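You operate a simulated robot arm through the tools that you are given. There is no shell and no other tool.

You run a simulated two-armed robot. Do the job below in one go: nothing can be reset, and whatever is moved stays where it is left.

JOB
Swing the right upper link up and tighten both its caps.
Fine: leave the source's output off.

The check looks at the end state, three seconds after you hand in, the way a careful person would. Anything else that was tipped, shoved, dropped, spilled or broken makes it a failure. A push-on lid holds only when it is set on centred and level and pressed home; a screw cap is set on level and turned clockwise until tight.

ROBOT AND FRAMES
Two 6-joint arms with two-finger parallel grippers on one trunk that stands fixed in place. Base frame: the origin is at the foot of the trunk, x ahead of it, y to its left, z up; the work surface is at about z = 0.655. Units: m, degrees, N and s.
The left shoulder is at [0.08, 0.216, 1.596], the right one opposite. With the tool pointing down near the work surface each hand reaches from about 0.1 to 0.48 m from the base axis, measured 20 degrees to its own side. Payload 3.43 kg a hand.
Tool frame (each hand has its own): the origin (TCP) lies between the finger pads and is the grasp point; the fingertips stand 0.03 m ahead of it; z points along the fingers, y is the line along which they close. The gripper opens to 0.094 m. The fingers are 0.028 m wide and 0.01 m thick; the gripper's body (0.05 by 0.096 m) begins 0.055 m behind the TCP.
Orientation is told as [roll, pitch, yaw] about the base's x, y, z axes, in that order, counted from this pose: with the fingers straight down and closing along the base's y, the tool's x points along the base's -x, its y along +y and its z along -z.

CONTROLS
- The arms move only by the tool move_arm. It takes "left_increments", "right_increments" or both (then of equal length, played together; a hand with none holds still); each is a list of rows, each a list of 7 numbers: the shift along the tool's x, y, z in units of 250 mm (1.0 is 250 mm), then the turn, a rotation vector about the tool's x, y, z in units of 60 degrees (1.0 is 60 degrees), then the finger opening in mm, from 0 to 94. In form: [[x, y, z, rx, ry, rz, claw], ...]. A call has 1 to 20 rows; each row is the pose to reach, as a shift and turn from the pose commanded when the call began, along the tool's axes at that moment. A call with a number of a shift or a turn outside -1 to 1 is refused whole. A row lasts 0.2 s, in which the tool goes at most 0.05 m and 8.6 degrees; a call with a longer step from one row to the next is refused whole, and so is a gripper value outside its range. A pose out of reach is approached as far as the arm can. The call stops where the force on the tool passes 40 N (or 10 N more than at its start, if that is more) or the arm is blocked; 0.2 s more then pass. Each finger travels about 0.072 m/s and halts on what it meets, pressing with about 34 N; the grip force reading is that of the motor and also rises with nothing between the fingers. The clock runs only during rows and for 0.2 s after the last one: add rows that repeat a pose to give the fingers time. The reply holds the time, the measured pose of the TCP, the force on the tool along the base axes, the opening and the grip force, in the units named above and with some noise, with the torque about the TCP (base axes, N m) and any sound that the robot's microphone picked up.
- Cameras (640 x 400 px; columns grow to the right, rows downward): "scene" is now at [0.1051, -0.0272, 1.7354]; the picture's right is [-0.35, -0.94, 0.00], its down [-0.73, 0.27, -0.63] and it looks along [0.59, -0.22, -0.78] (base axes); focal length 372 px, centre (320, 200). "left" rides on the left gripper at [0.076, -0.014, -0.103] in its tool frame; the picture's right is [0.18, 0.98, 0.00], its down [-0.75, 0.14, -0.64] and it looks along [-0.63, 0.12, 0.77] (tool axes); focal length 243 px, centre (320, 200). "right" rides on the right gripper at [0.076, 0.014, -0.102] in its tool frame; the picture's right is [-0.18, 0.98, 0.00], its down [-0.75, -0.14, -0.64] and it looks along [-0.63, -0.12, 0.77] (tool axes); focal length 243 px, centre (320, 200). There is no depth. A picture from a camera that has moved, and an enlarged one, comes with that camera's place and axes in the base frame and with its lens. The place of the scene camera against the robot may be out by one fixed shift of up to 0.025 m in any direction.
- grab_frame(camera): a new picture of that camera. It takes no simulated time.
- raise_lower(by): slides the trunk up (or, below 0, down) by that many m; the arms and the scene camera ride with it, the base frame stays. It gives what a move gives, with no picture.
- aim_head(pan, tilt): turns the head with the scene camera to pan (to the left, within 86 degrees either way) and tilt (down, from -29 to 69), counted from straight ahead of the robot. It gives what a move gives.
- inspect(camera, box): a new picture of the part [left, top, right, bottom] of that camera's present view, enlarged. It takes no simulated time.
- finish_job(): hands the job in; it is judged then, once.

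Places have to be worked out from the pictures, the camera data and where the tool is seen. Open the grippers and draw the arms clear of the work before you hand the job in, unless the task says otherwise.

The tools are called after "Request:" by a JSON object that holds its "api" and its "payload". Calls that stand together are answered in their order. move_arm: Moves the arms, as the interface text tells. Its arguments: {"type":"object","properties":{"left_increments":{"type":"array","items":{"type":"array","items":{"type":"number"}}},"right_increments":{"type":"array","items":{"type":"array","items":{"type":"number"}}}},"required":[]} The other tools are called the same way: raise_lower (by) moves the trunk up or down; aim_head (pan, tilt) turns the head that bears the scene camera; grab_frame (camera) takes a picture; inspect (camera, box) takes an enlarged picture of a part of a camera's view; finish_job () hands the job in.

At the start:

```text
clock: 0.0
left_tool_pos: [0.5641, 0.1143, 1.0795]
left_ee_rot: [0.0, 0.0, 0.1]
left_wrist_force: [0.4, -0.8, 0.1]
left_wrist_torque: [0.0, 0.01, 0.02]
left_width: 0.0941
left_gripper_force: 0.0
right_tool_pos: [0.4689, -0.2923, 1.0125]
right_ee_rot: [0.0, 0.0, 0.0]
right_wrist_force: [0.7, -0.2, -0.4]
right_wrist_torque: [0.02, 0.01, 0.04]
right_width: 0.0941
right_gripper_force: 0.1
trunk travel left (down, up): [-0.825, 0.015]
head pan, tilt (commanded): [-20.3, 50.8]
```

scene: 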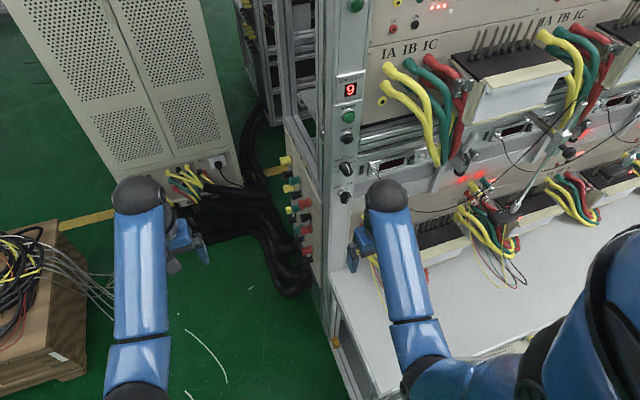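
right: 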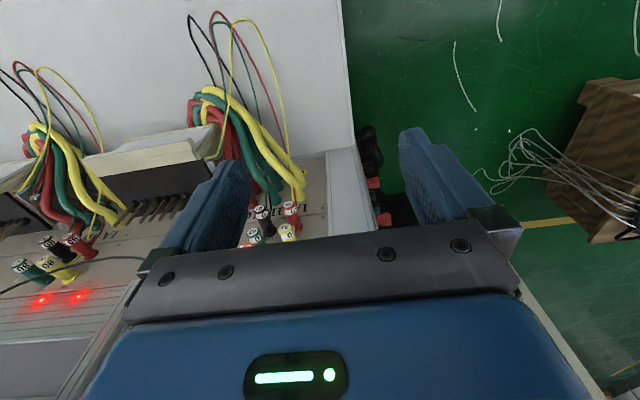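
left: 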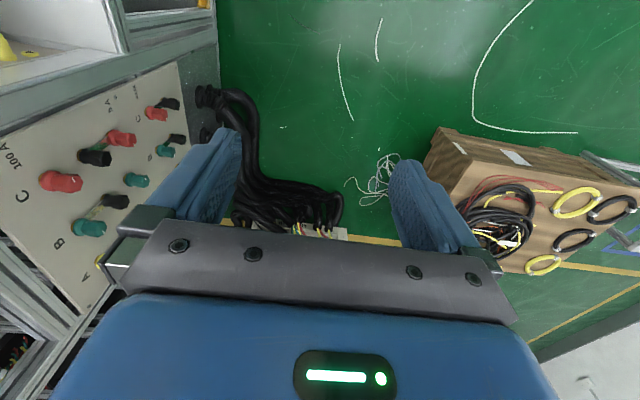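

I begin by looking more closely at the scene to find the panel with the links and their caps.

Request:
{"api": "grab_frame", "payload": {"camera": "scene"}}

Request:
{"api": "inspect", "payload": {"camera": "scene", "box": [260, 60, 420, 300]}}

Request:
{"api": "inspect", "payload": {"camera": "left", "box": [0, 60, 240, 320]}}

Request:
{"api": "inspect", "payload": {"camera": "right", "box": [160, 80, 400, 280]}}

```text
taken
camera scene: at [0.1051, -0.0272, 1.7354], right [-0.35, -0.94, 0.0], down [-0.73, 0.27, -0.63], along [0.59, -0.22, -0.78], focal length 372 px, centre (320, 200)
```

scene: 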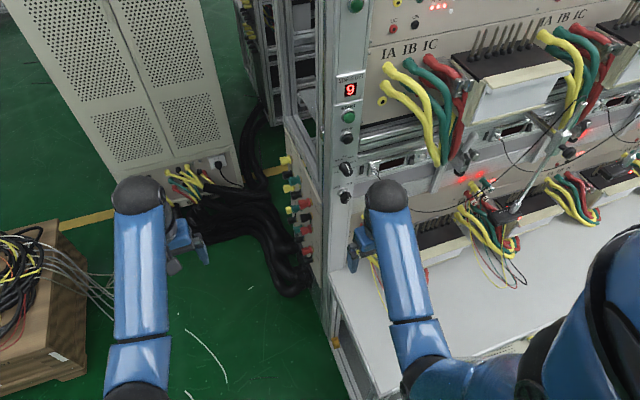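

```text
1.67 times, centred on (340, 180) of scene
camera zoom: at [0.1051, -0.0272, 1.7354], right [-0.35, -0.94, 0.0], down [-0.73, 0.27, -0.63], along [0.59, -0.22, -0.78], focal length 620 px, centre (287, 233)
```

zoom: 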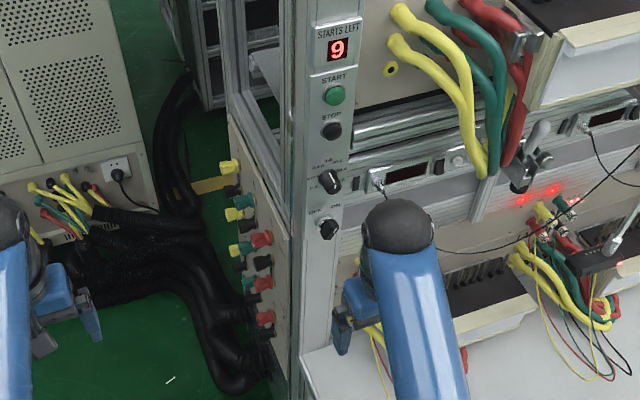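

```text
1.54 times, centred on (120, 190) of left
camera zoom: at [0.488, 0.1018, 1.1835], right [-0.18, 0.98, 0.0], down [0.75, 0.14, 0.64], along [0.63, 0.12, -0.77], focal length 373 px, centre (628, 215)
```

zoom: 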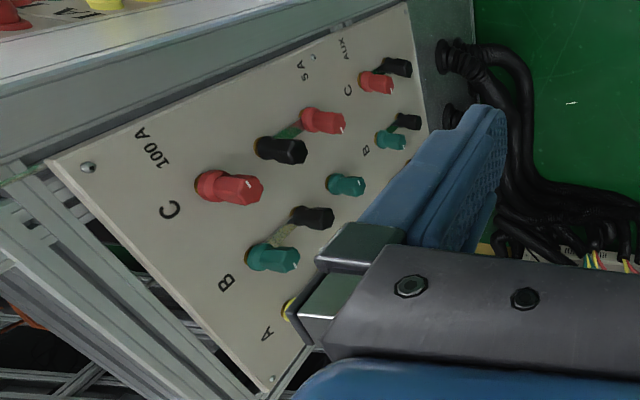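

```text
2.00 times, centred on (280, 180) of right
camera zoom: at [0.3924, -0.2801, 1.1162], right [0.18, 0.98, 0.0], down [0.75, -0.14, 0.64], along [0.63, -0.12, -0.77], focal length 485 px, centre (400, 240)
```

zoom: 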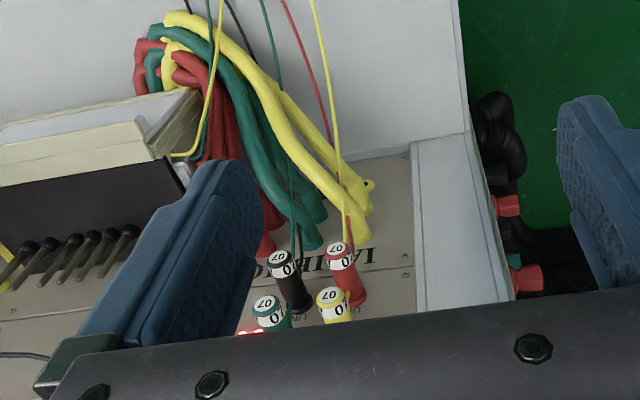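

The left side panel (facing +y) carries the posts: columns A/B/C, rows 100A/5A/AUX, with link strips between black and coloured caps. I roll the left hand so its fingers point toward −y at the panel, backing off to y≈0.2 for a good look with its camera.

Request:
{"api": "move_arm", "payload": {"left_increments": [[0, 0.05, 0, 0.125, 0, 0, 94], [0, 0.1, 0, 0.25, 0, 0, 94], [0, 0.15, 0, 0.375, 0, 0, 94], [0, 0.2, 0, 0.5, 0, 0, 94], [0, 0.25, 0, 0.625, 0, 0, 94], [0, 0.3, 0, 0.75, 0, 0, 94], [0, 0.35, 0, 0.875, 0, 0, 94], [0, 0.4, 0, 1.0, 0, 0, 94]]}}

```text
clock: 1.8
left_tool_pos: [0.5634, 0.2157, 1.0797]
left_ee_rot: [-60.2, -0.1, -0.1]
left_wrist_force: [-0.6, -0.2, 1.2]
left_wrist_torque: [-0.01, -0.02, -0.02]
left_width: 0.0938
left_gripper_force: 0.1
right_tool_pos: [0.4686, -0.2921, 1.0133]
right_ee_rot: [-0.1, -0.1, -0.1]
right_wrist_force: [0.0, 0.6, -0.1]
right_wrist_torque: [0.0, -0.01, -0.03]
right_width: 0.0939
right_gripper_force: 0.1
trunk travel left (down, up): [-0.825, 0.015]
head pan, tilt (commanded): [-20.3, 50.8]
```

The roll went as commanded. I finish the remaining 30° and take a picture from the left hand.

Request:
{"api": "move_arm", "payload": {"left_increments": [[0, 0, 0, 0.125, 0, 0, 94], [0, 0, 0, 0.25, 0, 0, 94], [0, 0, 0, 0.375, 0, 0, 94], [0, 0, 0, 0.5, 0, 0, 94]]}}

Request:
{"api": "grab_frame", "payload": {"camera": "left"}}

Request:
{"api": "grab_frame", "payload": {"camera": "scene"}}

```text
clock: 2.8
left_tool_pos: [0.5653, 0.2147, 1.0797]
left_ee_rot: [-90.1, -0.1, -0.1]
left_wrist_force: [0.1, 0.6, -0.7]
left_wrist_torque: [0.01, -0.03, 0.0]
left_width: 0.0943
left_gripper_force: 0.1
right_tool_pos: [0.4693, -0.2933, 1.0128]
right_ee_rot: [0.1, 0.0, 0.0]
right_wrist_force: [0.1, -0.4, -0.2]
right_wrist_torque: [0.03, 0.0, 0.02]
right_width: 0.0938
right_gripper_force: 0.1
trunk travel left (down, up): [-0.825, 0.015]
head pan, tilt (commanded): [-20.3, 50.8]
```

```text
taken
camera left: at [0.4887, 0.3186, 1.0952], right [-0.18, 0.0, -0.98], down [0.75, 0.64, -0.14], along [0.63, -0.77, -0.12], focal length 243 px, centre (320, 200)
```

left: 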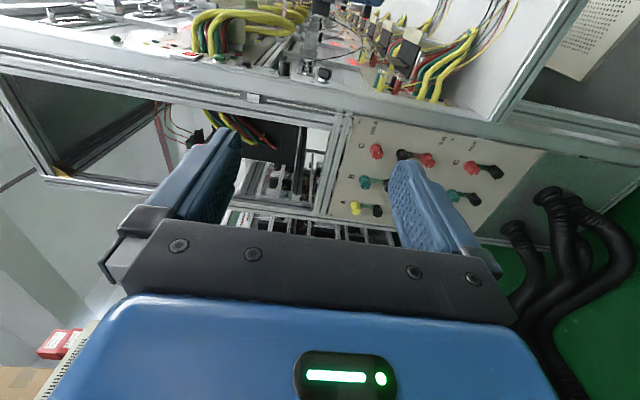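

```text
taken
camera scene: at [0.1058, -0.0272, 1.7353], right [-0.35, -0.94, 0.0], down [-0.73, 0.27, -0.63], along [0.59, -0.22, -0.78], focal length 372 px, centre (320, 200)
```

scene: 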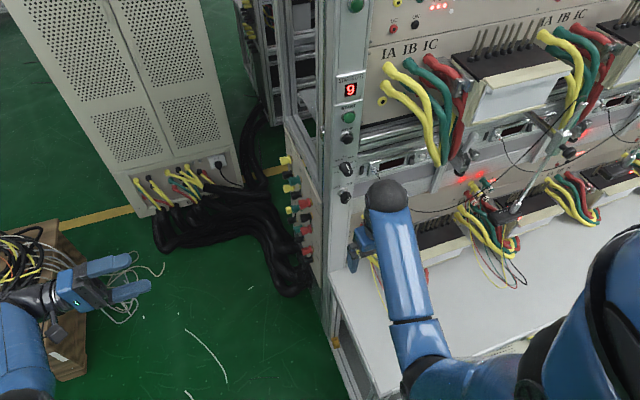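

The panel is now seen face-on, picture-right being down and picture-down being +x. I enlarge it.

Request:
{"api": "inspect", "payload": {"camera": "left", "box": [320, 100, 560, 250]}}

Request:
{"api": "inspect", "payload": {"camera": "left", "box": [340, 115, 450, 185]}}

```text
2.67 times, centred on (440, 175) of left
camera zoom: at [0.4887, 0.3186, 1.0952], right [-0.18, 0.0, -0.98], down [0.75, 0.64, -0.14], along [0.63, -0.77, -0.12], focal length 647 px, centre (0, 267)
```

zoom: 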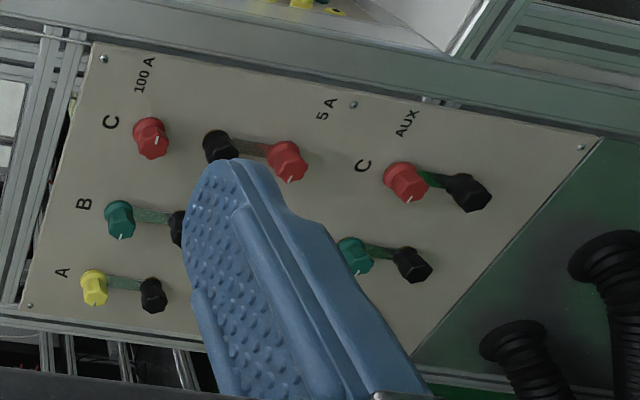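

```text
5.71 times, centred on (395, 150) of left
camera zoom: at [0.4887, 0.3186, 1.0952], right [-0.18, 0.0, -0.98], down [0.75, 0.64, -0.14], along [0.63, -0.77, -0.12], focal length 1386 px, centre (-109, 486)
```

zoom: 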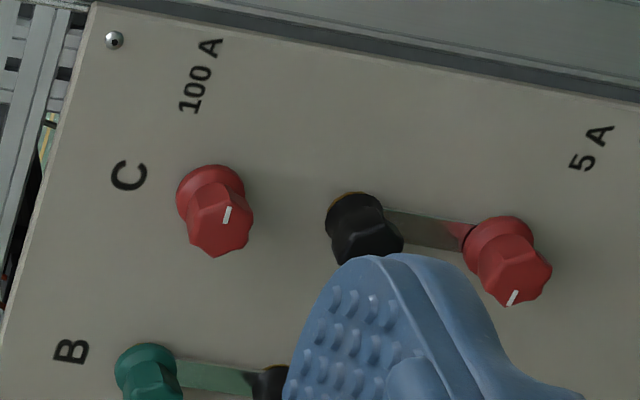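

The layout is clear: C is the right-hand column, its upper link pivots at the black cap and now lies down on the red 5A cap; it must swing up to the red 100A cap. Triangulating, the panel face is at y≈−0.236, and the C posts stand at x≈0.752 with z≈0.905 (100A), 0.837 (black), 0.769 (5A). I will need the trunk lower for reach, so I first raise the right hand clear of the table.

Request:
{"api": "move_arm", "payload": {"right_increments": [[0, 0, -0.2, 0, 0, 0, 94], [0, 0, -0.4, 0, 0, 0, 94], [0, 0, -0.6, 0, 0, 0, 94], [0, 0, -0.8, 0, 0, 0, 94], [0, 0, -1.0, 0, 0, 0, 94]]}}

Request:
{"api": "grab_frame", "payload": {"camera": "scene"}}

```text
clock: 4.0
left_tool_pos: [0.5641, 0.2133, 1.0786]
left_ee_rot: [-90.0, 0.1, 0.0]
left_wrist_force: [0.2, -0.6, -0.1]
left_wrist_torque: [0.03, 0.0, -0.03]
left_width: 0.094
left_gripper_force: 0.0
right_tool_pos: [0.5271, -0.3046, 1.0578]
right_ee_rot: [0.0, 0.1, 0.0]
right_wrist_force: [0.0, -0.9, 0.5]
right_wrist_torque: [0.0, 0.04, 0.01]
right_width: 0.0941
right_gripper_force: 0.0
right hand out of reach, approached as far as the arm can: row 1, 2, 3, 4, 5
trunk travel left (down, up): [-0.825, 0.015]
head pan, tilt (commanded): [-20.3, 50.8]
```

```text
taken
camera scene: at [0.107, -0.0272, 1.7352], right [-0.35, -0.94, 0.0], down [-0.73, 0.27, -0.63], along [0.59, -0.22, -0.78], focal length 372 px, centre (320, 200)
```

scene: 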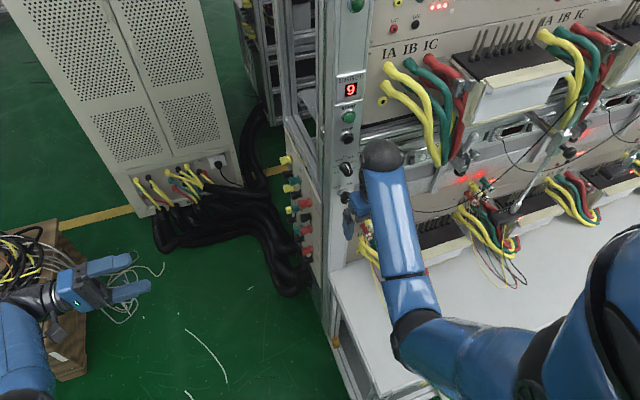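

The right arm cannot rise there (it slid forward to x≈0.53 instead). I'll check what the right hand sees before moving it out to the right side, where its wrist can be higher.

Request:
{"api": "grab_frame", "payload": {"camera": "right"}}

Request:
{"api": "aim_head", "payload": {"pan": -55, "tilt": 40}}

Request:
{"api": "grab_frame", "payload": {"camera": "scene"}}

```text
taken
camera right: at [0.451, -0.2909, 1.1622], right [0.18, 0.98, 0.0], down [0.75, -0.14, 0.64], along [0.63, -0.12, -0.77], focal length 243 px, centre (320, 200)
```

right: 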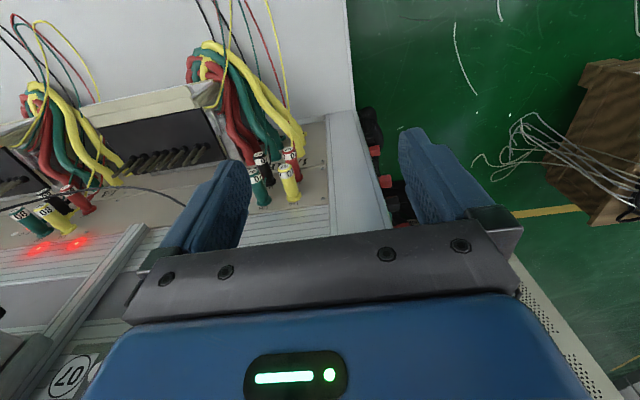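

```text
clock: 5.0
left_tool_pos: [0.5628, 0.2149, 1.0788]
left_ee_rot: [-90.1, 0.0, 0.0]
left_wrist_force: [-0.3, 0.5, 0.2]
left_wrist_torque: [0.01, -0.03, -0.01]
left_width: 0.0941
left_gripper_force: 0.1
right_tool_pos: [0.5258, -0.3049, 1.0601]
right_ee_rot: [0.0, 0.0, 0.0]
right_wrist_force: [-0.1, 0.0, -0.7]
right_wrist_torque: [0.01, 0.02, -0.03]
right_width: 0.0941
right_gripper_force: 0.1
trunk travel left (down, up): [-0.825, 0.015]
head pan, tilt (commanded): [-55.0, 40.0]
```

```text
taken
camera scene: at [0.0821, -0.0701, 1.7506], right [-0.82, -0.57, 0.0], down [-0.37, 0.53, -0.77], along [0.44, -0.63, -0.64], focal length 372 px, centre (320, 200)
```

scene: 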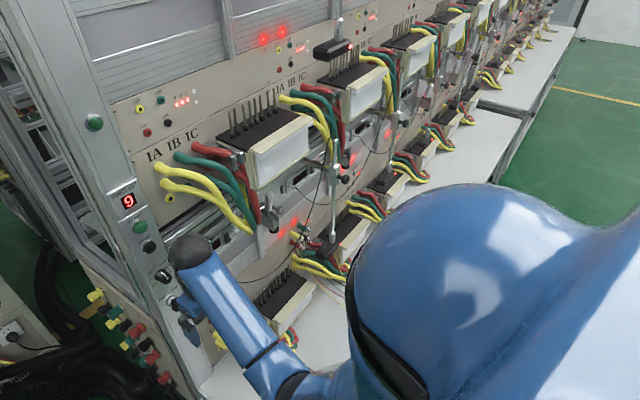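

The right wrist is near the cabinet front, so I back it off carefully; a small downward/backward test shows from which pose the shifts are counted.

Request:
{"api": "move_arm", "payload": {"right_increments": [[0.1, 0, 0.1, 0, 0, 0, 94], [0.2, 0, 0.16, 0, 0, 0, 94]]}}

```text
clock: 5.6
left_tool_pos: [0.5623, 0.2144, 1.0808]
left_ee_rot: [-90.0, -0.1, 0.0]
left_wrist_force: [0.2, 0.4, -0.1]
left_wrist_torque: [0.03, 0.01, 0.02]
left_width: 0.0938
left_gripper_force: 0.1
right_tool_pos: [0.475, -0.3047, 1.0207]
right_ee_rot: [-0.1, -0.1, 0.0]
right_wrist_force: [-0.1, -0.4, -0.3]
right_wrist_torque: [-0.02, -0.01, -0.02]
right_width: 0.0939
right_gripper_force: 0.1
trunk travel left (down, up): [-0.825, 0.015]
head pan, tilt (commanded): [-55.0, 40.0]
```

Shifts count from the achieved pose. Now I carry the right hand outward in an arc to the right, well away from the cabinet front.

Request:
{"api": "move_arm", "payload": {"right_increments": [[0.1, -0.1, 0, 0, 0, 0, 94], [0.15, -0.25, 0, 0, 0, 0, 94], [0.2, -0.4, 0, 0, 0, 0, 94], [0.25, -0.55, -0.02, 0, 0, 0, 94], [0.31, -0.72, -0.05, 0, 0, 0, 94], [0.38, -0.88, -0.08, 0, 0, 0, 94]]}}

Request:
{"api": "grab_frame", "payload": {"camera": "scene"}}

Request:
{"api": "grab_frame", "payload": {"camera": "right"}}

```text
clock: 7.0
left_tool_pos: [0.5618, 0.214, 1.0803]
left_ee_rot: [-89.9, 0.1, -0.1]
left_wrist_force: [-0.5, -0.1, 0.2]
left_wrist_torque: [0.04, -0.01, -0.05]
left_width: 0.094
left_gripper_force: 0.0
right_tool_pos: [0.3803, -0.5276, 1.039]
right_ee_rot: [0.1, 0.0, 0.1]
right_wrist_force: [-0.1, -0.2, -0.5]
right_wrist_torque: [0.02, 0.01, -0.01]
right_width: 0.094
right_gripper_force: 0.2
trunk travel left (down, up): [-0.825, 0.015]
head pan, tilt (commanded): [-55.0, 40.0]
```

```text
taken
camera scene: at [0.0817, -0.0722, 1.7506], right [-0.82, -0.57, 0.0], down [-0.37, 0.53, -0.77], along [0.44, -0.63, -0.64], focal length 372 px, centre (320, 200)
```

scene: 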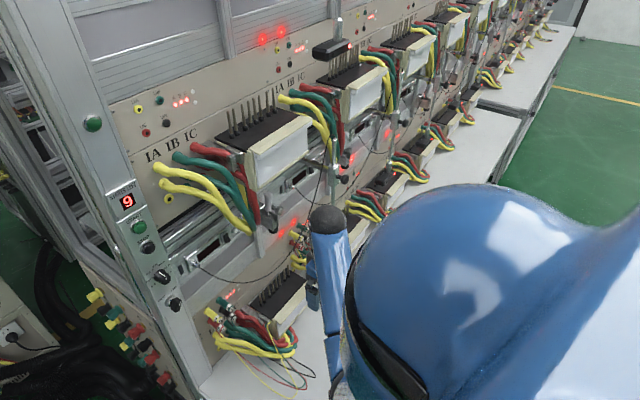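

```text
taken
camera right: at [0.3042, -0.5141, 1.1439], right [0.18, 0.98, 0.0], down [0.75, -0.14, 0.64], along [0.63, -0.12, -0.77], focal length 243 px, centre (320, 200)
```

right: 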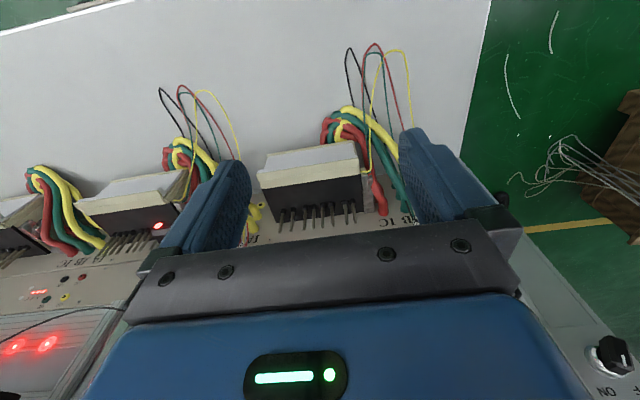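

Path stayed clear. I continue the arc to the right and upward to park the right hand high.

Request:
{"api": "move_arm", "payload": {"right_increments": [[0.1, -0.15, -0.03, 0, 0, 0, 94], [0.2, -0.29, -0.08, 0, 0, 0, 94], [0.26, -0.41, -0.16, 0, 0, 0, 94], [0.32, -0.53, -0.24, 0, 0, 0, 94], [0.36, -0.61, -0.34, 0, 0, 0, 94], [0.4, -0.69, -0.44, 0, 0, 0, 94], [0.42, -0.73, -0.54, 0, 0, 0, 94], [0.44, -0.77, -0.64, 0, 0, 0, 94], [0.44, -0.81, -0.76, 0, 0, 0, 94], [0.44, -0.85, -0.88, 0, 0, 0, 94]]}}

Request:
{"api": "grab_frame", "payload": {"camera": "scene"}}

Request:
{"api": "grab_frame", "payload": {"camera": "right"}}

```text
clock: 9.2
left_tool_pos: [0.5634, 0.2132, 1.0807]
left_ee_rot: [-90.0, 0.1, 0.0]
left_wrist_force: [-0.3, -0.3, -0.7]
left_wrist_torque: [-0.02, -0.02, 0.05]
left_width: 0.094
left_gripper_force: 0.0
right_tool_pos: [0.2928, -0.8029, 1.2163]
right_ee_rot: [-0.1, 0.0, 0.0]
right_wrist_force: [-0.2, -1.0, -0.2]
right_wrist_torque: [-0.01, -0.01, 0.0]
right_width: 0.0939
right_gripper_force: 0.0
right hand out of reach, approached as far as the arm can: row 3, 4, 5, 6, 7, 8, 9, 10
trunk travel left (down, up): [-0.825, 0.015]
head pan, tilt (commanded): [-55.0, 40.0]
```

```text
taken
camera scene: at [0.0824, -0.0707, 1.7505], right [-0.82, -0.57, 0.0], down [-0.37, 0.53, -0.77], along [0.44, -0.63, -0.64], focal length 372 px, centre (320, 200)
```

scene: 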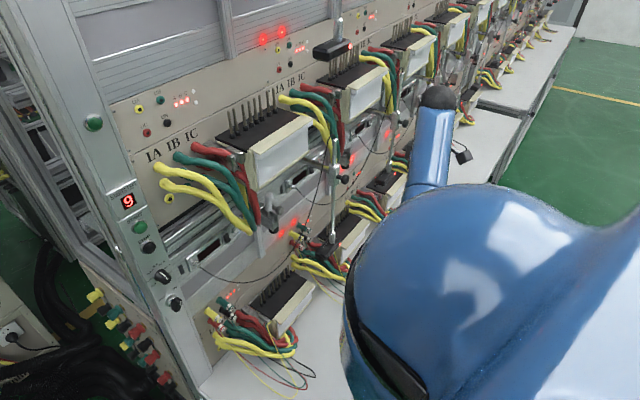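

```text
taken
camera right: at [0.2168, -0.789, 1.3202], right [0.18, 0.98, 0.0], down [0.75, -0.14, 0.64], along [0.63, -0.12, -0.77], focal length 243 px, centre (320, 200)
```

right: 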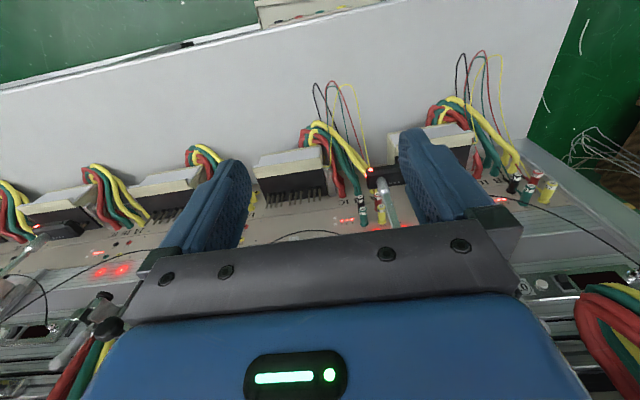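

The right hand is parked at (0.29,−0.80,1.22); I nudge it a bit further back and up, then lower the trunk partway and check.

Request:
{"api": "move_arm", "payload": {"right_increments": [[0.12, -0.04, -0.12, 0, 0, 0, 94], [0.24, -0.08, -0.24, 0, 0, 0, 94], [0.36, -0.12, -0.36, 0, 0, 0, 94]]}}

Request:
{"api": "raise_lower", "payload": {"by": -0.2}}

Request:
{"api": "grab_frame", "payload": {"camera": "scene"}}

Request:
{"api": "grab_frame", "payload": {"camera": "right"}}

Request:
{"api": "grab_frame", "payload": {"camera": "left"}}

```text
clock: 10.0
left_tool_pos: [0.5633, 0.2147, 1.0801]
left_ee_rot: [-90.0, -0.1, 0.1]
left_wrist_force: [0.2, 0.8, 1.0]
left_wrist_torque: [0.01, 0.02, -0.01]
left_width: 0.0942
left_gripper_force: 0.1
right_tool_pos: [0.2087, -0.8589, 1.3018]
right_ee_rot: [0.0, -0.1, 0.1]
right_wrist_force: [-0.2, 1.0, 0.3]
right_wrist_torque: [0.01, -0.02, -0.01]
right_width: 0.0937
right_gripper_force: 0.0
right hand out of reach, approached as far as the arm can: row 1, 2, 3
trunk travel left (down, up): [-0.825, 0.015]
head pan, tilt (commanded): [-55.0, 40.0]
```

```text
clock: 12.2
left_tool_pos: [0.5635, 0.2151, 0.8794]
left_ee_rot: [-90.0, 0.0, 0.0]
left_wrist_force: [0.3, 0.0, -0.4]
left_wrist_torque: [0.01, -0.01, -0.01]
left_width: 0.094
left_gripper_force: 0.1
right_tool_pos: [0.2097, -0.8591, 1.1022]
right_ee_rot: [0.1, 0.0, 0.0]
right_wrist_force: [0.1, -0.3, -0.8]
right_wrist_torque: [0.01, 0.0, 0.02]
right_width: 0.0942
right_gripper_force: 0.0
trunk travel left (down, up): [-0.625, 0.215]
head pan, tilt (commanded): [-55.0, 40.0]
```

```text
taken
camera scene: at [0.0823, -0.0704, 1.5507], right [-0.82, -0.57, 0.0], down [-0.37, 0.53, -0.77], along [0.44, -0.63, -0.64], focal length 372 px, centre (320, 200)
```

scene: 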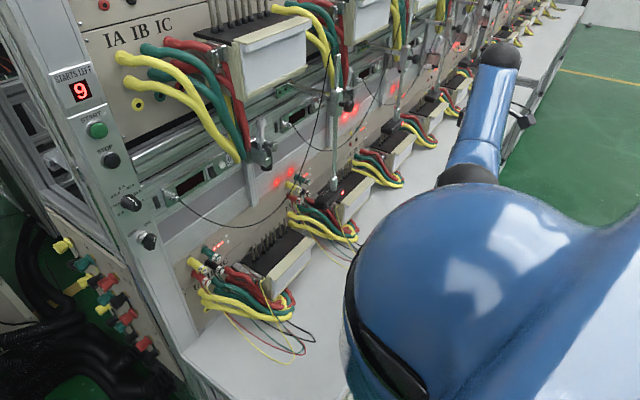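

```text
taken
camera right: at [0.1331, -0.8461, 1.2049], right [0.18, 0.98, 0.0], down [0.75, -0.14, 0.64], along [0.63, -0.12, -0.77], focal length 243 px, centre (320, 200)
```

right: 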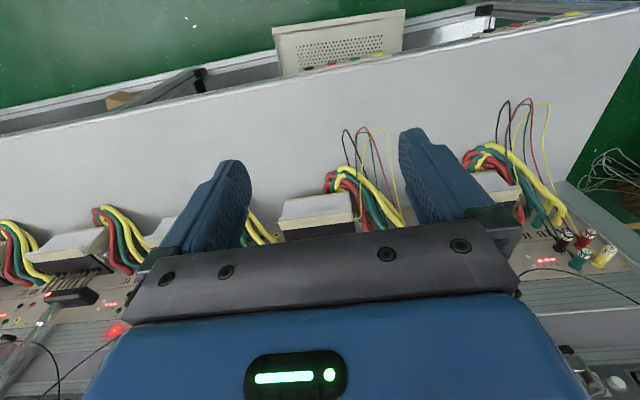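

```text
taken
camera left: at [0.4881, 0.3184, 0.8954], right [-0.18, 0.0, -0.98], down [0.75, 0.64, -0.14], along [0.63, -0.77, -0.12], focal length 243 px, centre (320, 200)
```

left: 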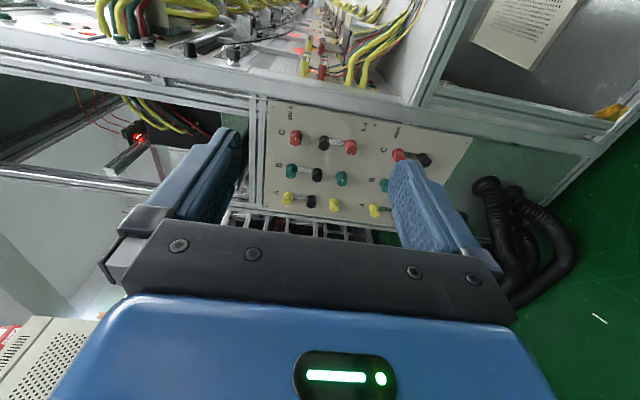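

All clear so far; I lower the trunk by another 0.2 m.

Request:
{"api": "raise_lower", "payload": {"by": -0.2}}

Request:
{"api": "grab_frame", "payload": {"camera": "left"}}

Request:
{"api": "grab_frame", "payload": {"camera": "scene"}}

```text
clock: 14.3
left_tool_pos: [0.5633, 0.2143, 0.6797]
left_ee_rot: [-90.1, 0.0, 0.1]
left_wrist_force: [-0.1, -1.0, -0.3]
left_wrist_torque: [0.01, 0.04, 0.01]
left_width: 0.0941
left_gripper_force: 0.0
right_tool_pos: [0.2103, -0.8595, 0.9011]
right_ee_rot: [0.0, 0.0, 0.0]
right_wrist_force: [-0.4, 0.6, 0.0]
right_wrist_torque: [0.0, -0.02, -0.04]
right_width: 0.0939
right_gripper_force: 0.1
trunk travel left (down, up): [-0.425, 0.415]
head pan, tilt (commanded): [-55.0, 40.0]
```

```text
taken
camera left: at [0.4881, 0.3185, 0.6955], right [-0.18, 0.0, -0.98], down [0.75, 0.64, -0.14], along [0.63, -0.77, -0.12], focal length 243 px, centre (320, 200)
```

left: 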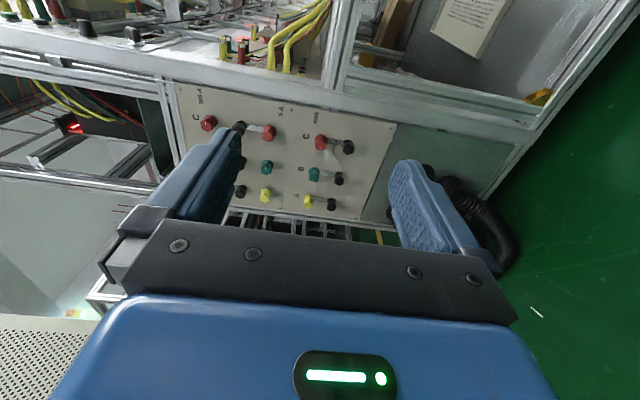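

```text
taken
camera scene: at [0.0822, -0.0704, 1.3507], right [-0.82, -0.57, 0.0], down [-0.37, 0.53, -0.77], along [0.44, -0.63, -0.64], focal length 372 px, centre (320, 200)
```

scene: 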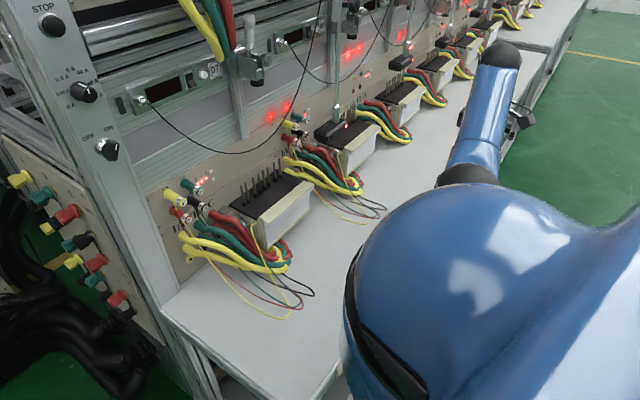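

Trunk is at a good height. I bring the left hand to about (0.60, 0.0, 0.84) for a close look at the C column.

Request:
{"api": "move_arm", "payload": {"left_increments": [[-0.02, -0.12, 0.1, 0, 0, 0, 94], [-0.04, -0.24, 0.2, 0, 0, 0, 94], [-0.06, -0.36, 0.32, 0, 0, 0, 94], [-0.08, -0.48, 0.45, 0, 0, 0, 94], [-0.1, -0.56, 0.6, 0, 0, 0, 94], [-0.12, -0.62, 0.74, 0, 0, 0, 94], [-0.147, -0.641, 0.857, 0, 0, 0, 94]]}}

Request:
{"api": "grab_frame", "payload": {"camera": "left"}}

Request:
{"api": "inspect", "payload": {"camera": "left", "box": [220, 100, 420, 225]}}

```text
clock: 15.9
left_tool_pos: [0.6006, -0.0005, 0.8404]
left_ee_rot: [-90.0, 0.0, 0.1]
left_wrist_force: [-0.2, 0.5, -0.3]
left_wrist_torque: [0.04, -0.03, 0.02]
left_width: 0.0941
left_gripper_force: 0.0
right_tool_pos: [0.2096, -0.8601, 0.9008]
right_ee_rot: [0.0, -0.1, 0.0]
right_wrist_force: [0.1, 0.0, 0.6]
right_wrist_torque: [-0.01, 0.02, -0.02]
right_width: 0.0941
right_gripper_force: 0.1
trunk travel left (down, up): [-0.425, 0.415]
head pan, tilt (commanded): [-55.0, 40.0]
```

```text
taken
camera left: at [0.5249, 0.1034, 0.8558], right [-0.18, 0.0, -0.98], down [0.75, 0.64, -0.14], along [0.63, -0.77, -0.12], focal length 243 px, centre (320, 200)
```

left: 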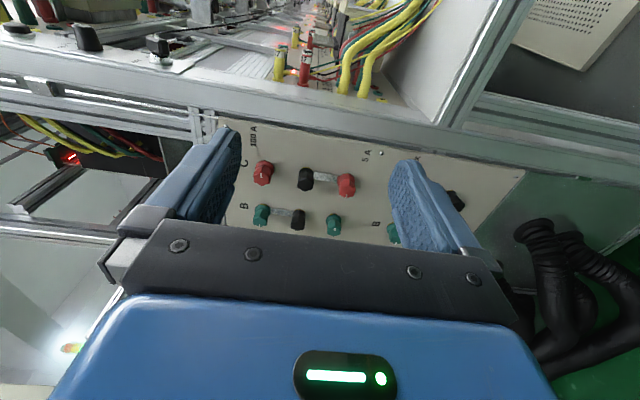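

```text
3.20 times, centred on (320, 162) of left
camera zoom: at [0.5249, 0.1034, 0.8558], right [-0.18, 0.0, -0.98], down [0.75, 0.64, -0.14], along [0.63, -0.77, -0.12], focal length 776 px, centre (320, 320)
```

zoom: 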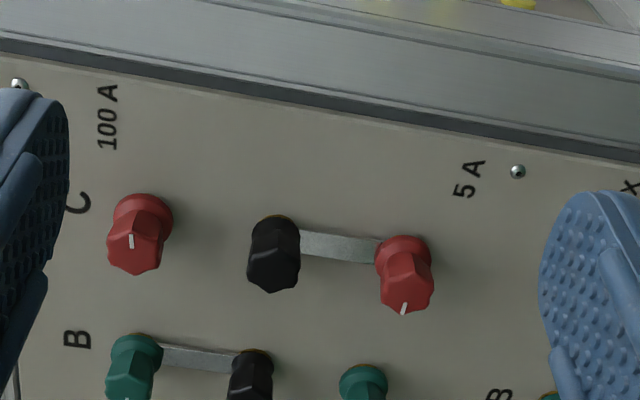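

Let me enlarge the three C posts further.

Request:
{"api": "inspect", "payload": {"camera": "left", "box": [245, 150, 365, 225]}}

Request:
{"api": "inspect", "payload": {"camera": "left", "box": [290, 155, 362, 200]}}

Request:
{"api": "inspect", "payload": {"camera": "left", "box": [240, 150, 312, 195]}}

```text
5.33 times, centred on (305, 188) of left
camera zoom: at [0.5249, 0.1034, 0.8558], right [-0.18, 0.0, -0.98], down [0.75, 0.64, -0.14], along [0.63, -0.77, -0.12], focal length 1294 px, centre (400, 267)
```

zoom: 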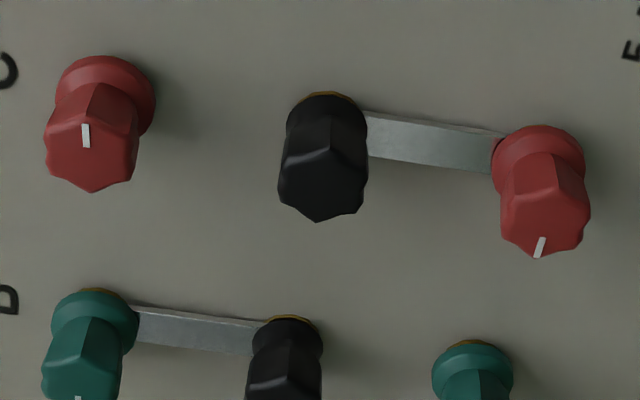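

```text
8.89 times, centred on (326, 178) of left
camera zoom: at [0.5249, 0.1034, 0.8558], right [-0.18, 0.0, -0.98], down [0.75, 0.64, -0.14], along [0.63, -0.77, -0.12], focal length 2157 px, centre (267, 400)
```

zoom: 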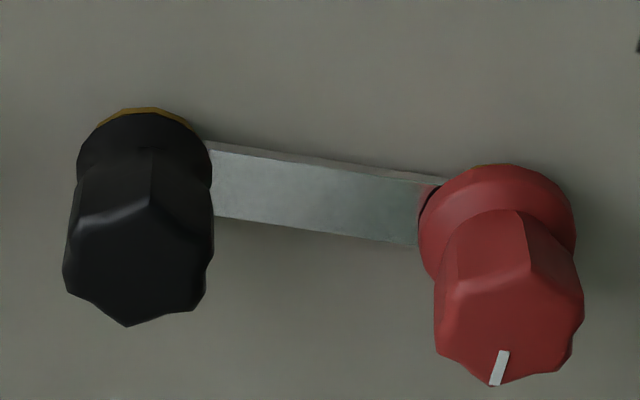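

```text
8.89 times, centred on (276, 172) of left
camera zoom: at [0.5249, 0.1034, 0.8558], right [-0.18, 0.0, -0.98], down [0.75, 0.64, -0.14], along [0.63, -0.77, -0.12], focal length 2157 px, centre (711, 444)
```

zoom: 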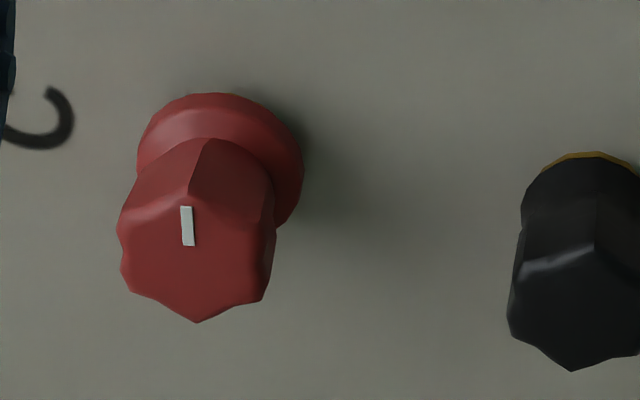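

The posts are about at x=0.753 with faces at y≈−0.202, flanges near y≈−0.23. To judge cap heights (loose or tight) I aim the head to see the panel from the side.

Request:
{"api": "aim_head", "payload": {"pan": -14, "tilt": 35}}

Request:
{"api": "grab_frame", "payload": {"camera": "scene"}}

Request:
{"api": "inspect", "payload": {"camera": "scene", "box": [280, 180, 360, 230]}}

```text
clock: 17.0
left_tool_pos: [0.5993, 0.0002, 0.8396]
left_ee_rot: [-90.0, 0.0, 0.0]
left_wrist_force: [-0.3, -0.6, 0.3]
left_wrist_torque: [0.0, 0.03, -0.01]
left_width: 0.0939
left_gripper_force: 0.1
right_tool_pos: [0.209, -0.8597, 0.9022]
right_ee_rot: [0.0, 0.0, 0.0]
right_wrist_force: [0.6, 0.0, 0.3]
right_wrist_torque: [-0.03, 0.01, -0.03]
right_width: 0.0941
right_gripper_force: 0.1
trunk travel left (down, up): [-0.425, 0.415]
head pan, tilt (commanded): [-14.0, 35.0]
```

```text
taken
camera scene: at [0.119, -0.0222, 1.3582], right [-0.24, -0.97, 0.0], down [-0.56, 0.14, -0.82], along [0.79, -0.2, -0.57], focal length 372 px, centre (320, 200)
```

scene: 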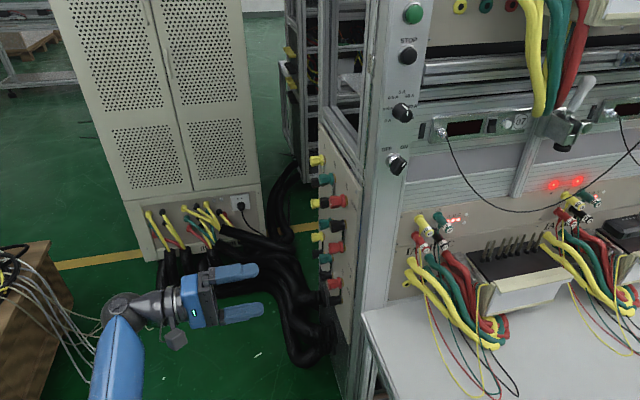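

```text
8.00 times, centred on (320, 205) of scene
camera zoom: at [0.119, -0.0222, 1.3582], right [-0.24, -0.97, 0.0], down [-0.56, 0.14, -0.82], along [0.79, -0.2, -0.57], focal length 2978 px, centre (320, 160)
```

zoom: 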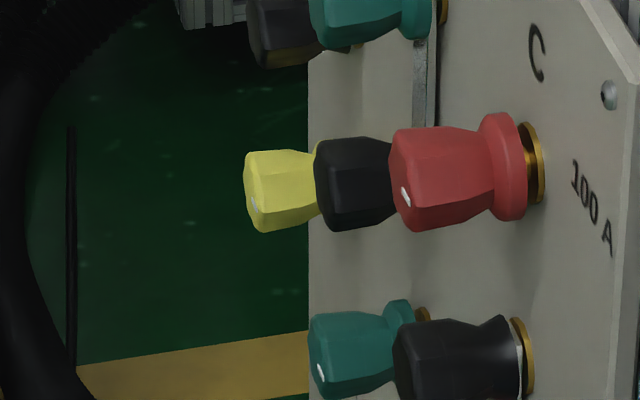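

A very helpful side view. I enlarge each cap of column C and, for comparison, the tight links in column B.

Request:
{"api": "inspect", "payload": {"camera": "scene", "box": [320, 190, 360, 215]}}

Request:
{"api": "inspect", "payload": {"camera": "scene", "box": [310, 212, 358, 242]}}

Request:
{"api": "inspect", "payload": {"camera": "scene", "box": [305, 150, 353, 180]}}

Request:
{"api": "inspect", "payload": {"camera": "scene", "box": [305, 172, 353, 202]}}

Request:
{"api": "inspect", "payload": {"camera": "scene", "box": [306, 236, 354, 266]}}

Request:
{"api": "inspect", "payload": {"camera": "scene", "box": [306, 262, 370, 302]}}

```text
16.00 times, centred on (340, 202) of scene
camera zoom: at [0.119, -0.0222, 1.3582], right [-0.24, -0.97, 0.0], down [-0.56, 0.14, -0.82], along [0.79, -0.2, -0.57], focal length 5955 px, centre (0, 160)
```

zoom: 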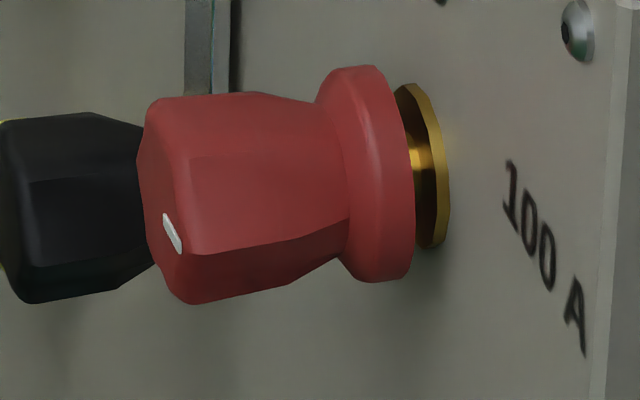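

```text
13.33 times, centred on (334, 227) of scene
camera zoom: at [0.119, -0.0222, 1.3582], right [-0.24, -0.97, 0.0], down [-0.56, 0.14, -0.82], along [0.79, -0.2, -0.57], focal length 4963 px, centre (133, -160)
```

zoom: 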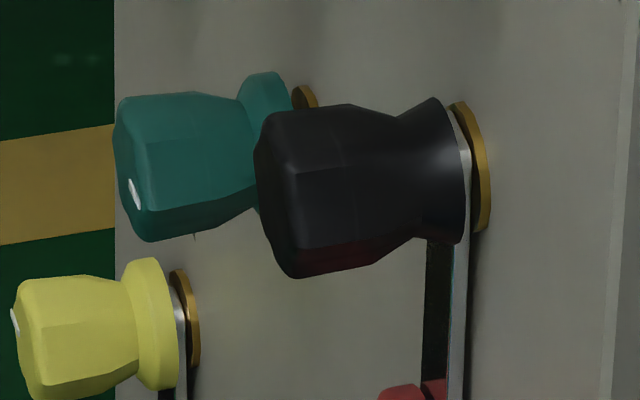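

```text
13.33 times, centred on (329, 165) of scene
camera zoom: at [0.119, -0.0222, 1.3582], right [-0.24, -0.97, 0.0], down [-0.56, 0.14, -0.82], along [0.79, -0.2, -0.57], focal length 4963 px, centre (200, 667)
```

zoom: 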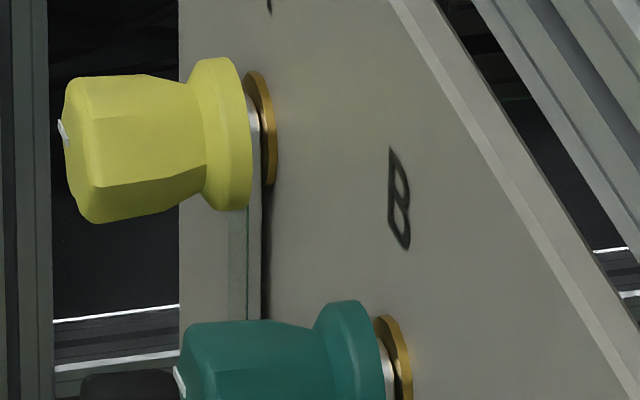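

```text
13.33 times, centred on (329, 187) of scene
camera zoom: at [0.119, -0.0222, 1.3582], right [-0.24, -0.97, 0.0], down [-0.56, 0.14, -0.82], along [0.79, -0.2, -0.57], focal length 4963 px, centre (200, 373)
```

zoom: 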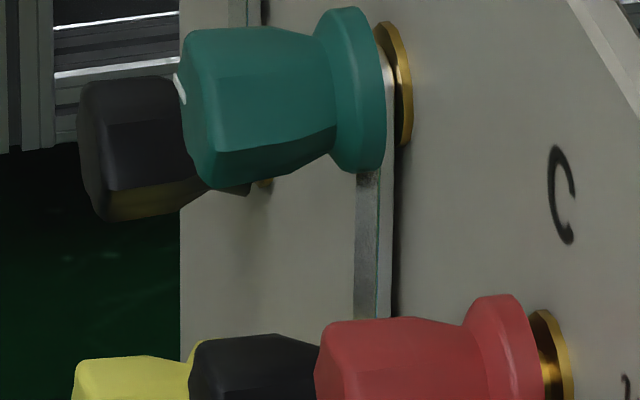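

```text
13.33 times, centred on (330, 251) of scene
camera zoom: at [0.119, -0.0222, 1.3582], right [-0.24, -0.97, 0.0], down [-0.56, 0.14, -0.82], along [0.79, -0.2, -0.57], focal length 4963 px, centre (187, -480)
```

zoom: 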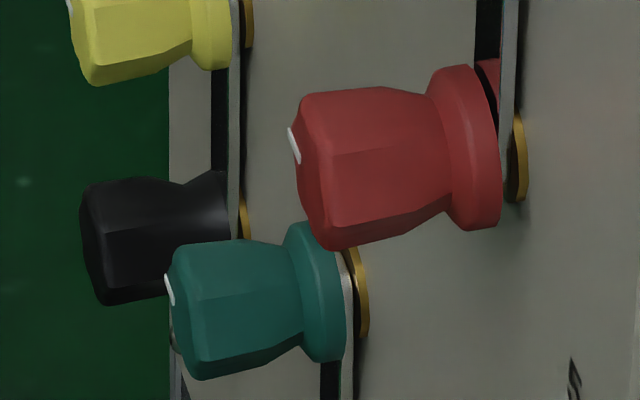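

```text
10.00 times, centred on (338, 282) of scene
camera zoom: at [0.119, -0.0222, 1.3582], right [-0.24, -0.97, 0.0], down [-0.56, 0.14, -0.82], along [0.79, -0.2, -0.57], focal length 3722 px, centre (140, -620)
```

zoom: 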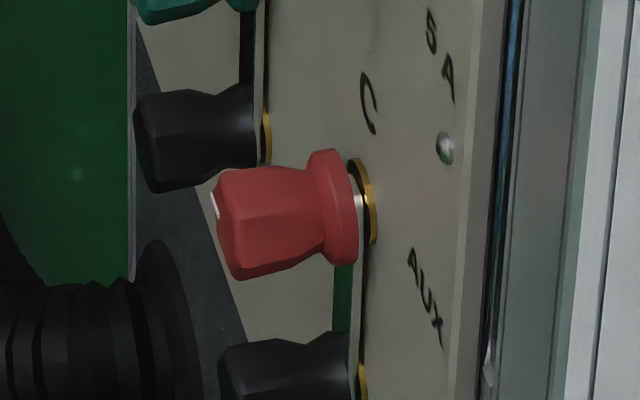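

The side view shows: the C 100A cap is backed off with a small gap (~2–3 mm) and no link, while the C link sits under the black and the 5A caps. Plan: loosen the 5A and black caps, swing the link up under the 100A cap, tighten black and 100A. I move the left hand in front of the 5A cap with the fingers partly open.

Request:
{"api": "move_arm", "payload": {"left_increments": [[-0.1, 0.04, 0.05, 0, 0, 0, 50], [-0.22, 0.08, 0.1, 0, 0, 0, 50], [-0.34, 0.14, 0.18, 0, 0, 0, 50], [-0.45, 0.2, 0.28, 0, 0, 0, 50], [-0.54, 0.25, 0.4, 0, 0, 0, 50], [-0.612, 0.282, 0.52, 0, 0, 0, 50], [-0.612, 0.282, 0.52, 0, 0, 0, 50]]}}

Request:
{"api": "grab_frame", "payload": {"camera": "left"}}

Request:
{"api": "grab_frame", "payload": {"camera": "scene"}}

Request:
{"api": "inspect", "payload": {"camera": "scene", "box": [260, 150, 420, 300]}}

```text
clock: 18.6
left_tool_pos: [0.6838, -0.1157, 0.7995]
left_ee_rot: [-89.9, 0.0, 0.0]
left_wrist_force: [1.2, 0.6, -0.5]
left_wrist_torque: [0.02, -0.02, -0.01]
left_width: 0.0501
left_gripper_force: 0.0
left hand out of reach, approached as far as the arm can: row 4, 5, 6, 7
right_tool_pos: [0.2086, -0.8603, 0.8994]
right_ee_rot: [0.0, 0.0, 0.0]
right_wrist_force: [0.3, 0.8, -0.9]
right_wrist_torque: [-0.01, 0.03, -0.01]
right_width: 0.094
right_gripper_force: 0.0
trunk travel left (down, up): [-0.425, 0.415]
head pan, tilt (commanded): [-14.0, 35.0]
```

```text
taken
camera left: at [0.6096, -0.0119, 0.8154], right [-0.18, 0.0, -0.98], down [0.75, 0.64, -0.14], along [0.63, -0.77, -0.12], focal length 243 px, centre (320, 200)
```

left: 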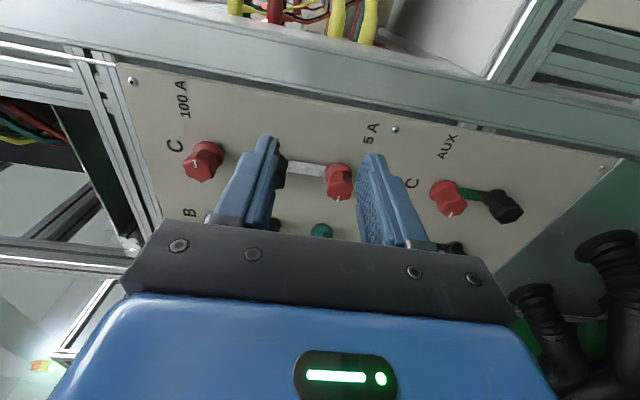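

```text
taken
camera scene: at [0.119, -0.0228, 1.3582], right [-0.24, -0.97, 0.0], down [-0.56, 0.14, -0.82], along [0.79, -0.2, -0.57], focal length 372 px, centre (320, 200)
```

scene: 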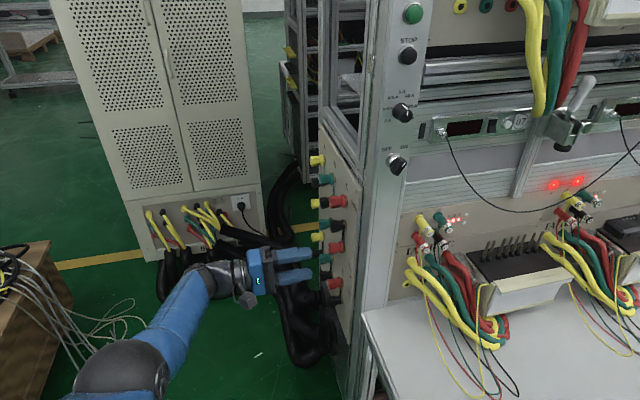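

```text
2.67 times, centred on (340, 225) of scene
camera zoom: at [0.119, -0.0228, 1.3582], right [-0.24, -0.97, 0.0], down [-0.56, 0.14, -0.82], along [0.79, -0.2, -0.57], focal length 992 px, centre (267, 133)
```

zoom: 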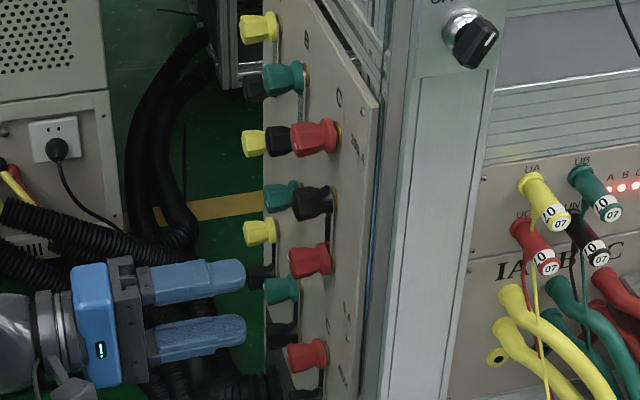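

The left arm runs out of reach at this trunk height (TCP stopped at x≈0.68), so the shoulder must be lower still. I withdraw the left hand up and back, and look at the right arm's posture before lowering more.

Request:
{"api": "move_arm", "payload": {"left_increments": [[0.02, -0.02, -0.14, 0, 0, 0, 50], [0.06, -0.08, -0.28, 0, 0, 0, 50], [0.12, -0.18, -0.4, 0, 0, 0, 50], [0.19, -0.3, -0.5, 0, 0, 0, 50], [0.27, -0.42, -0.6, 0, 0, 0, 50], [0.35, -0.55, -0.68, 0, 0, 0, 50], [0.42, -0.65, -0.74, 0, 0, 0, 50], [0.456, -0.72, -0.784, 0, 0, 0, 50]]}}

Request:
{"api": "aim_head", "payload": {"pan": -70, "tilt": 20}}

Request:
{"api": "grab_frame", "payload": {"camera": "scene"}}

Request:
{"api": "grab_frame", "payload": {"camera": "right"}}

```text
clock: 20.4
left_tool_pos: [0.7299, 0.0711, 0.901]
left_ee_rot: [-90.0, 0.0, -0.1]
left_wrist_force: [-0.1, 0.0, -0.2]
left_wrist_torque: [0.04, 0.02, -0.01]
left_width: 0.0501
left_gripper_force: 0.1
left hand out of reach, approached as far as the arm can: row 1, 2, 3, 4, 5, 6, 7, 8
right_tool_pos: [0.2094, -0.8582, 0.9005]
right_ee_rot: [0.0, 0.0, 0.0]
right_wrist_force: [0.2, 0.3, 0.7]
right_wrist_torque: [0.01, -0.01, -0.01]
right_width: 0.0942
right_gripper_force: 0.1
trunk travel left (down, up): [-0.425, 0.415]
head pan, tilt (commanded): [-14.0, 35.0]
```

```text
clock: 21.7
left_tool_pos: [0.7299, 0.0692, 0.9011]
left_ee_rot: [-89.9, 0.0, -0.2]
left_wrist_force: [-0.3, -0.2, -0.4]
left_wrist_torque: [0.01, -0.01, -0.02]
left_width: 0.0501
left_gripper_force: 0.0
right_tool_pos: [0.2091, -0.861, 0.9019]
right_ee_rot: [0.0, 0.0, 0.0]
right_wrist_force: [-0.4, -0.6, 0.5]
right_wrist_torque: [-0.03, -0.03, 0.02]
right_width: 0.094
right_gripper_force: 0.1
trunk travel left (down, up): [-0.425, 0.415]
head pan, tilt (commanded): [-70.0, 20.0]
```

```text
taken
camera scene: at [0.0655, -0.0883, 1.382], right [-0.94, -0.34, 0.0], down [-0.12, 0.32, -0.94], along [0.32, -0.88, -0.34], focal length 372 px, centre (320, 200)
```

scene: 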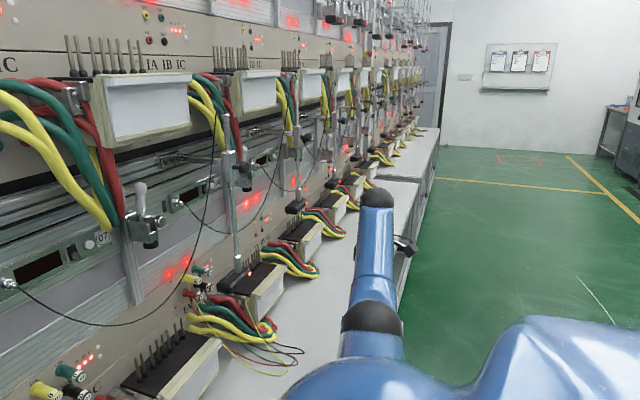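

```text
taken
camera right: at [0.1331, -0.8462, 1.0047], right [0.18, 0.98, 0.0], down [0.75, -0.14, 0.64], along [0.63, -0.12, -0.77], focal length 243 px, centre (320, 200)
```

right: 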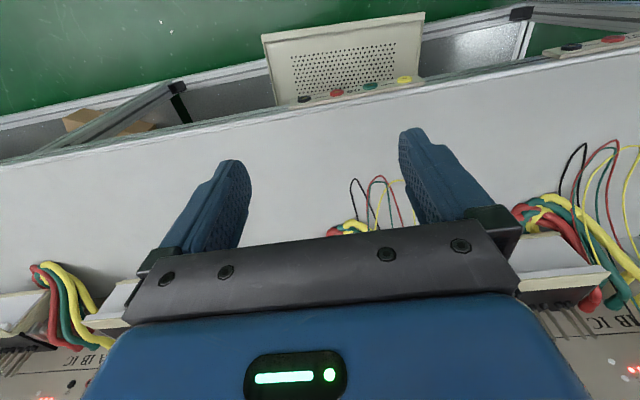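

The left arm landed at (0.73, 0.07, 0.90), not where I commanded — it got stuck in an awkward posture near a limit. I look at its arm shape before going on.

Request:
{"api": "aim_head", "payload": {"pan": 15, "tilt": 35}}

Request:
{"api": "grab_frame", "payload": {"camera": "scene"}}

Request:
{"api": "grab_frame", "payload": {"camera": "left"}}

```text
clock: 23.3
left_tool_pos: [0.7306, 0.0701, 0.9014]
left_ee_rot: [-90.0, 0.0, 0.0]
left_wrist_force: [0.0, 0.2, 0.2]
left_wrist_torque: [0.04, 0.01, 0.02]
left_width: 0.0499
left_gripper_force: 0.0
right_tool_pos: [0.2087, -0.8597, 0.9003]
right_ee_rot: [0.1, 0.1, 0.0]
right_wrist_force: [0.1, 0.2, 0.6]
right_wrist_torque: [0.02, 0.03, 0.03]
right_width: 0.0939
right_gripper_force: 0.1
trunk travel left (down, up): [-0.425, 0.415]
head pan, tilt (commanded): [15.0, 35.0]
```

```text
taken
camera scene: at [0.1187, 0.0219, 1.3582], right [0.26, -0.97, 0.0], down [-0.55, -0.15, -0.82], along [0.79, 0.21, -0.57], focal length 372 px, centre (320, 200)
```

scene: 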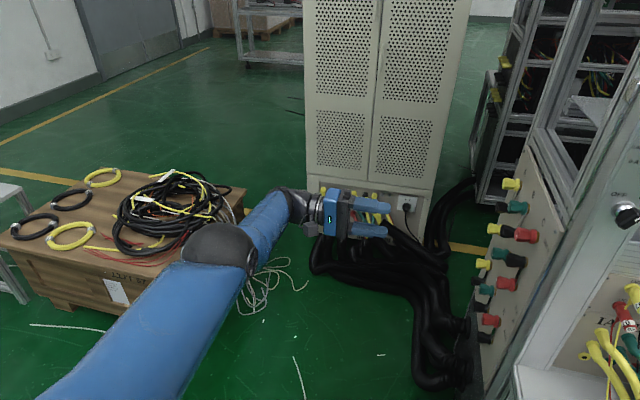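

```text
taken
camera left: at [0.6554, 0.1744, 0.9164], right [-0.18, 0.0, -0.98], down [0.76, 0.64, -0.14], along [0.63, -0.77, -0.12], focal length 243 px, centre (320, 200)
```

left: 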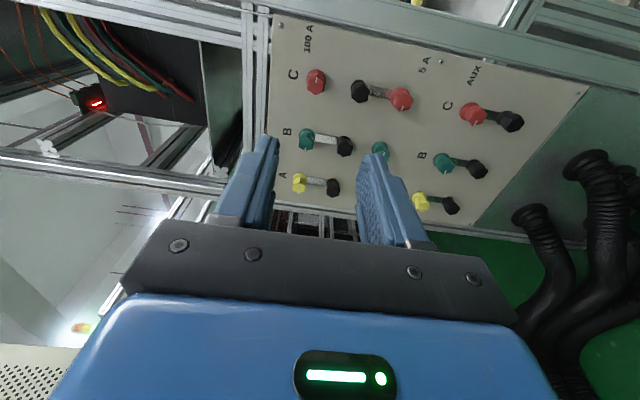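

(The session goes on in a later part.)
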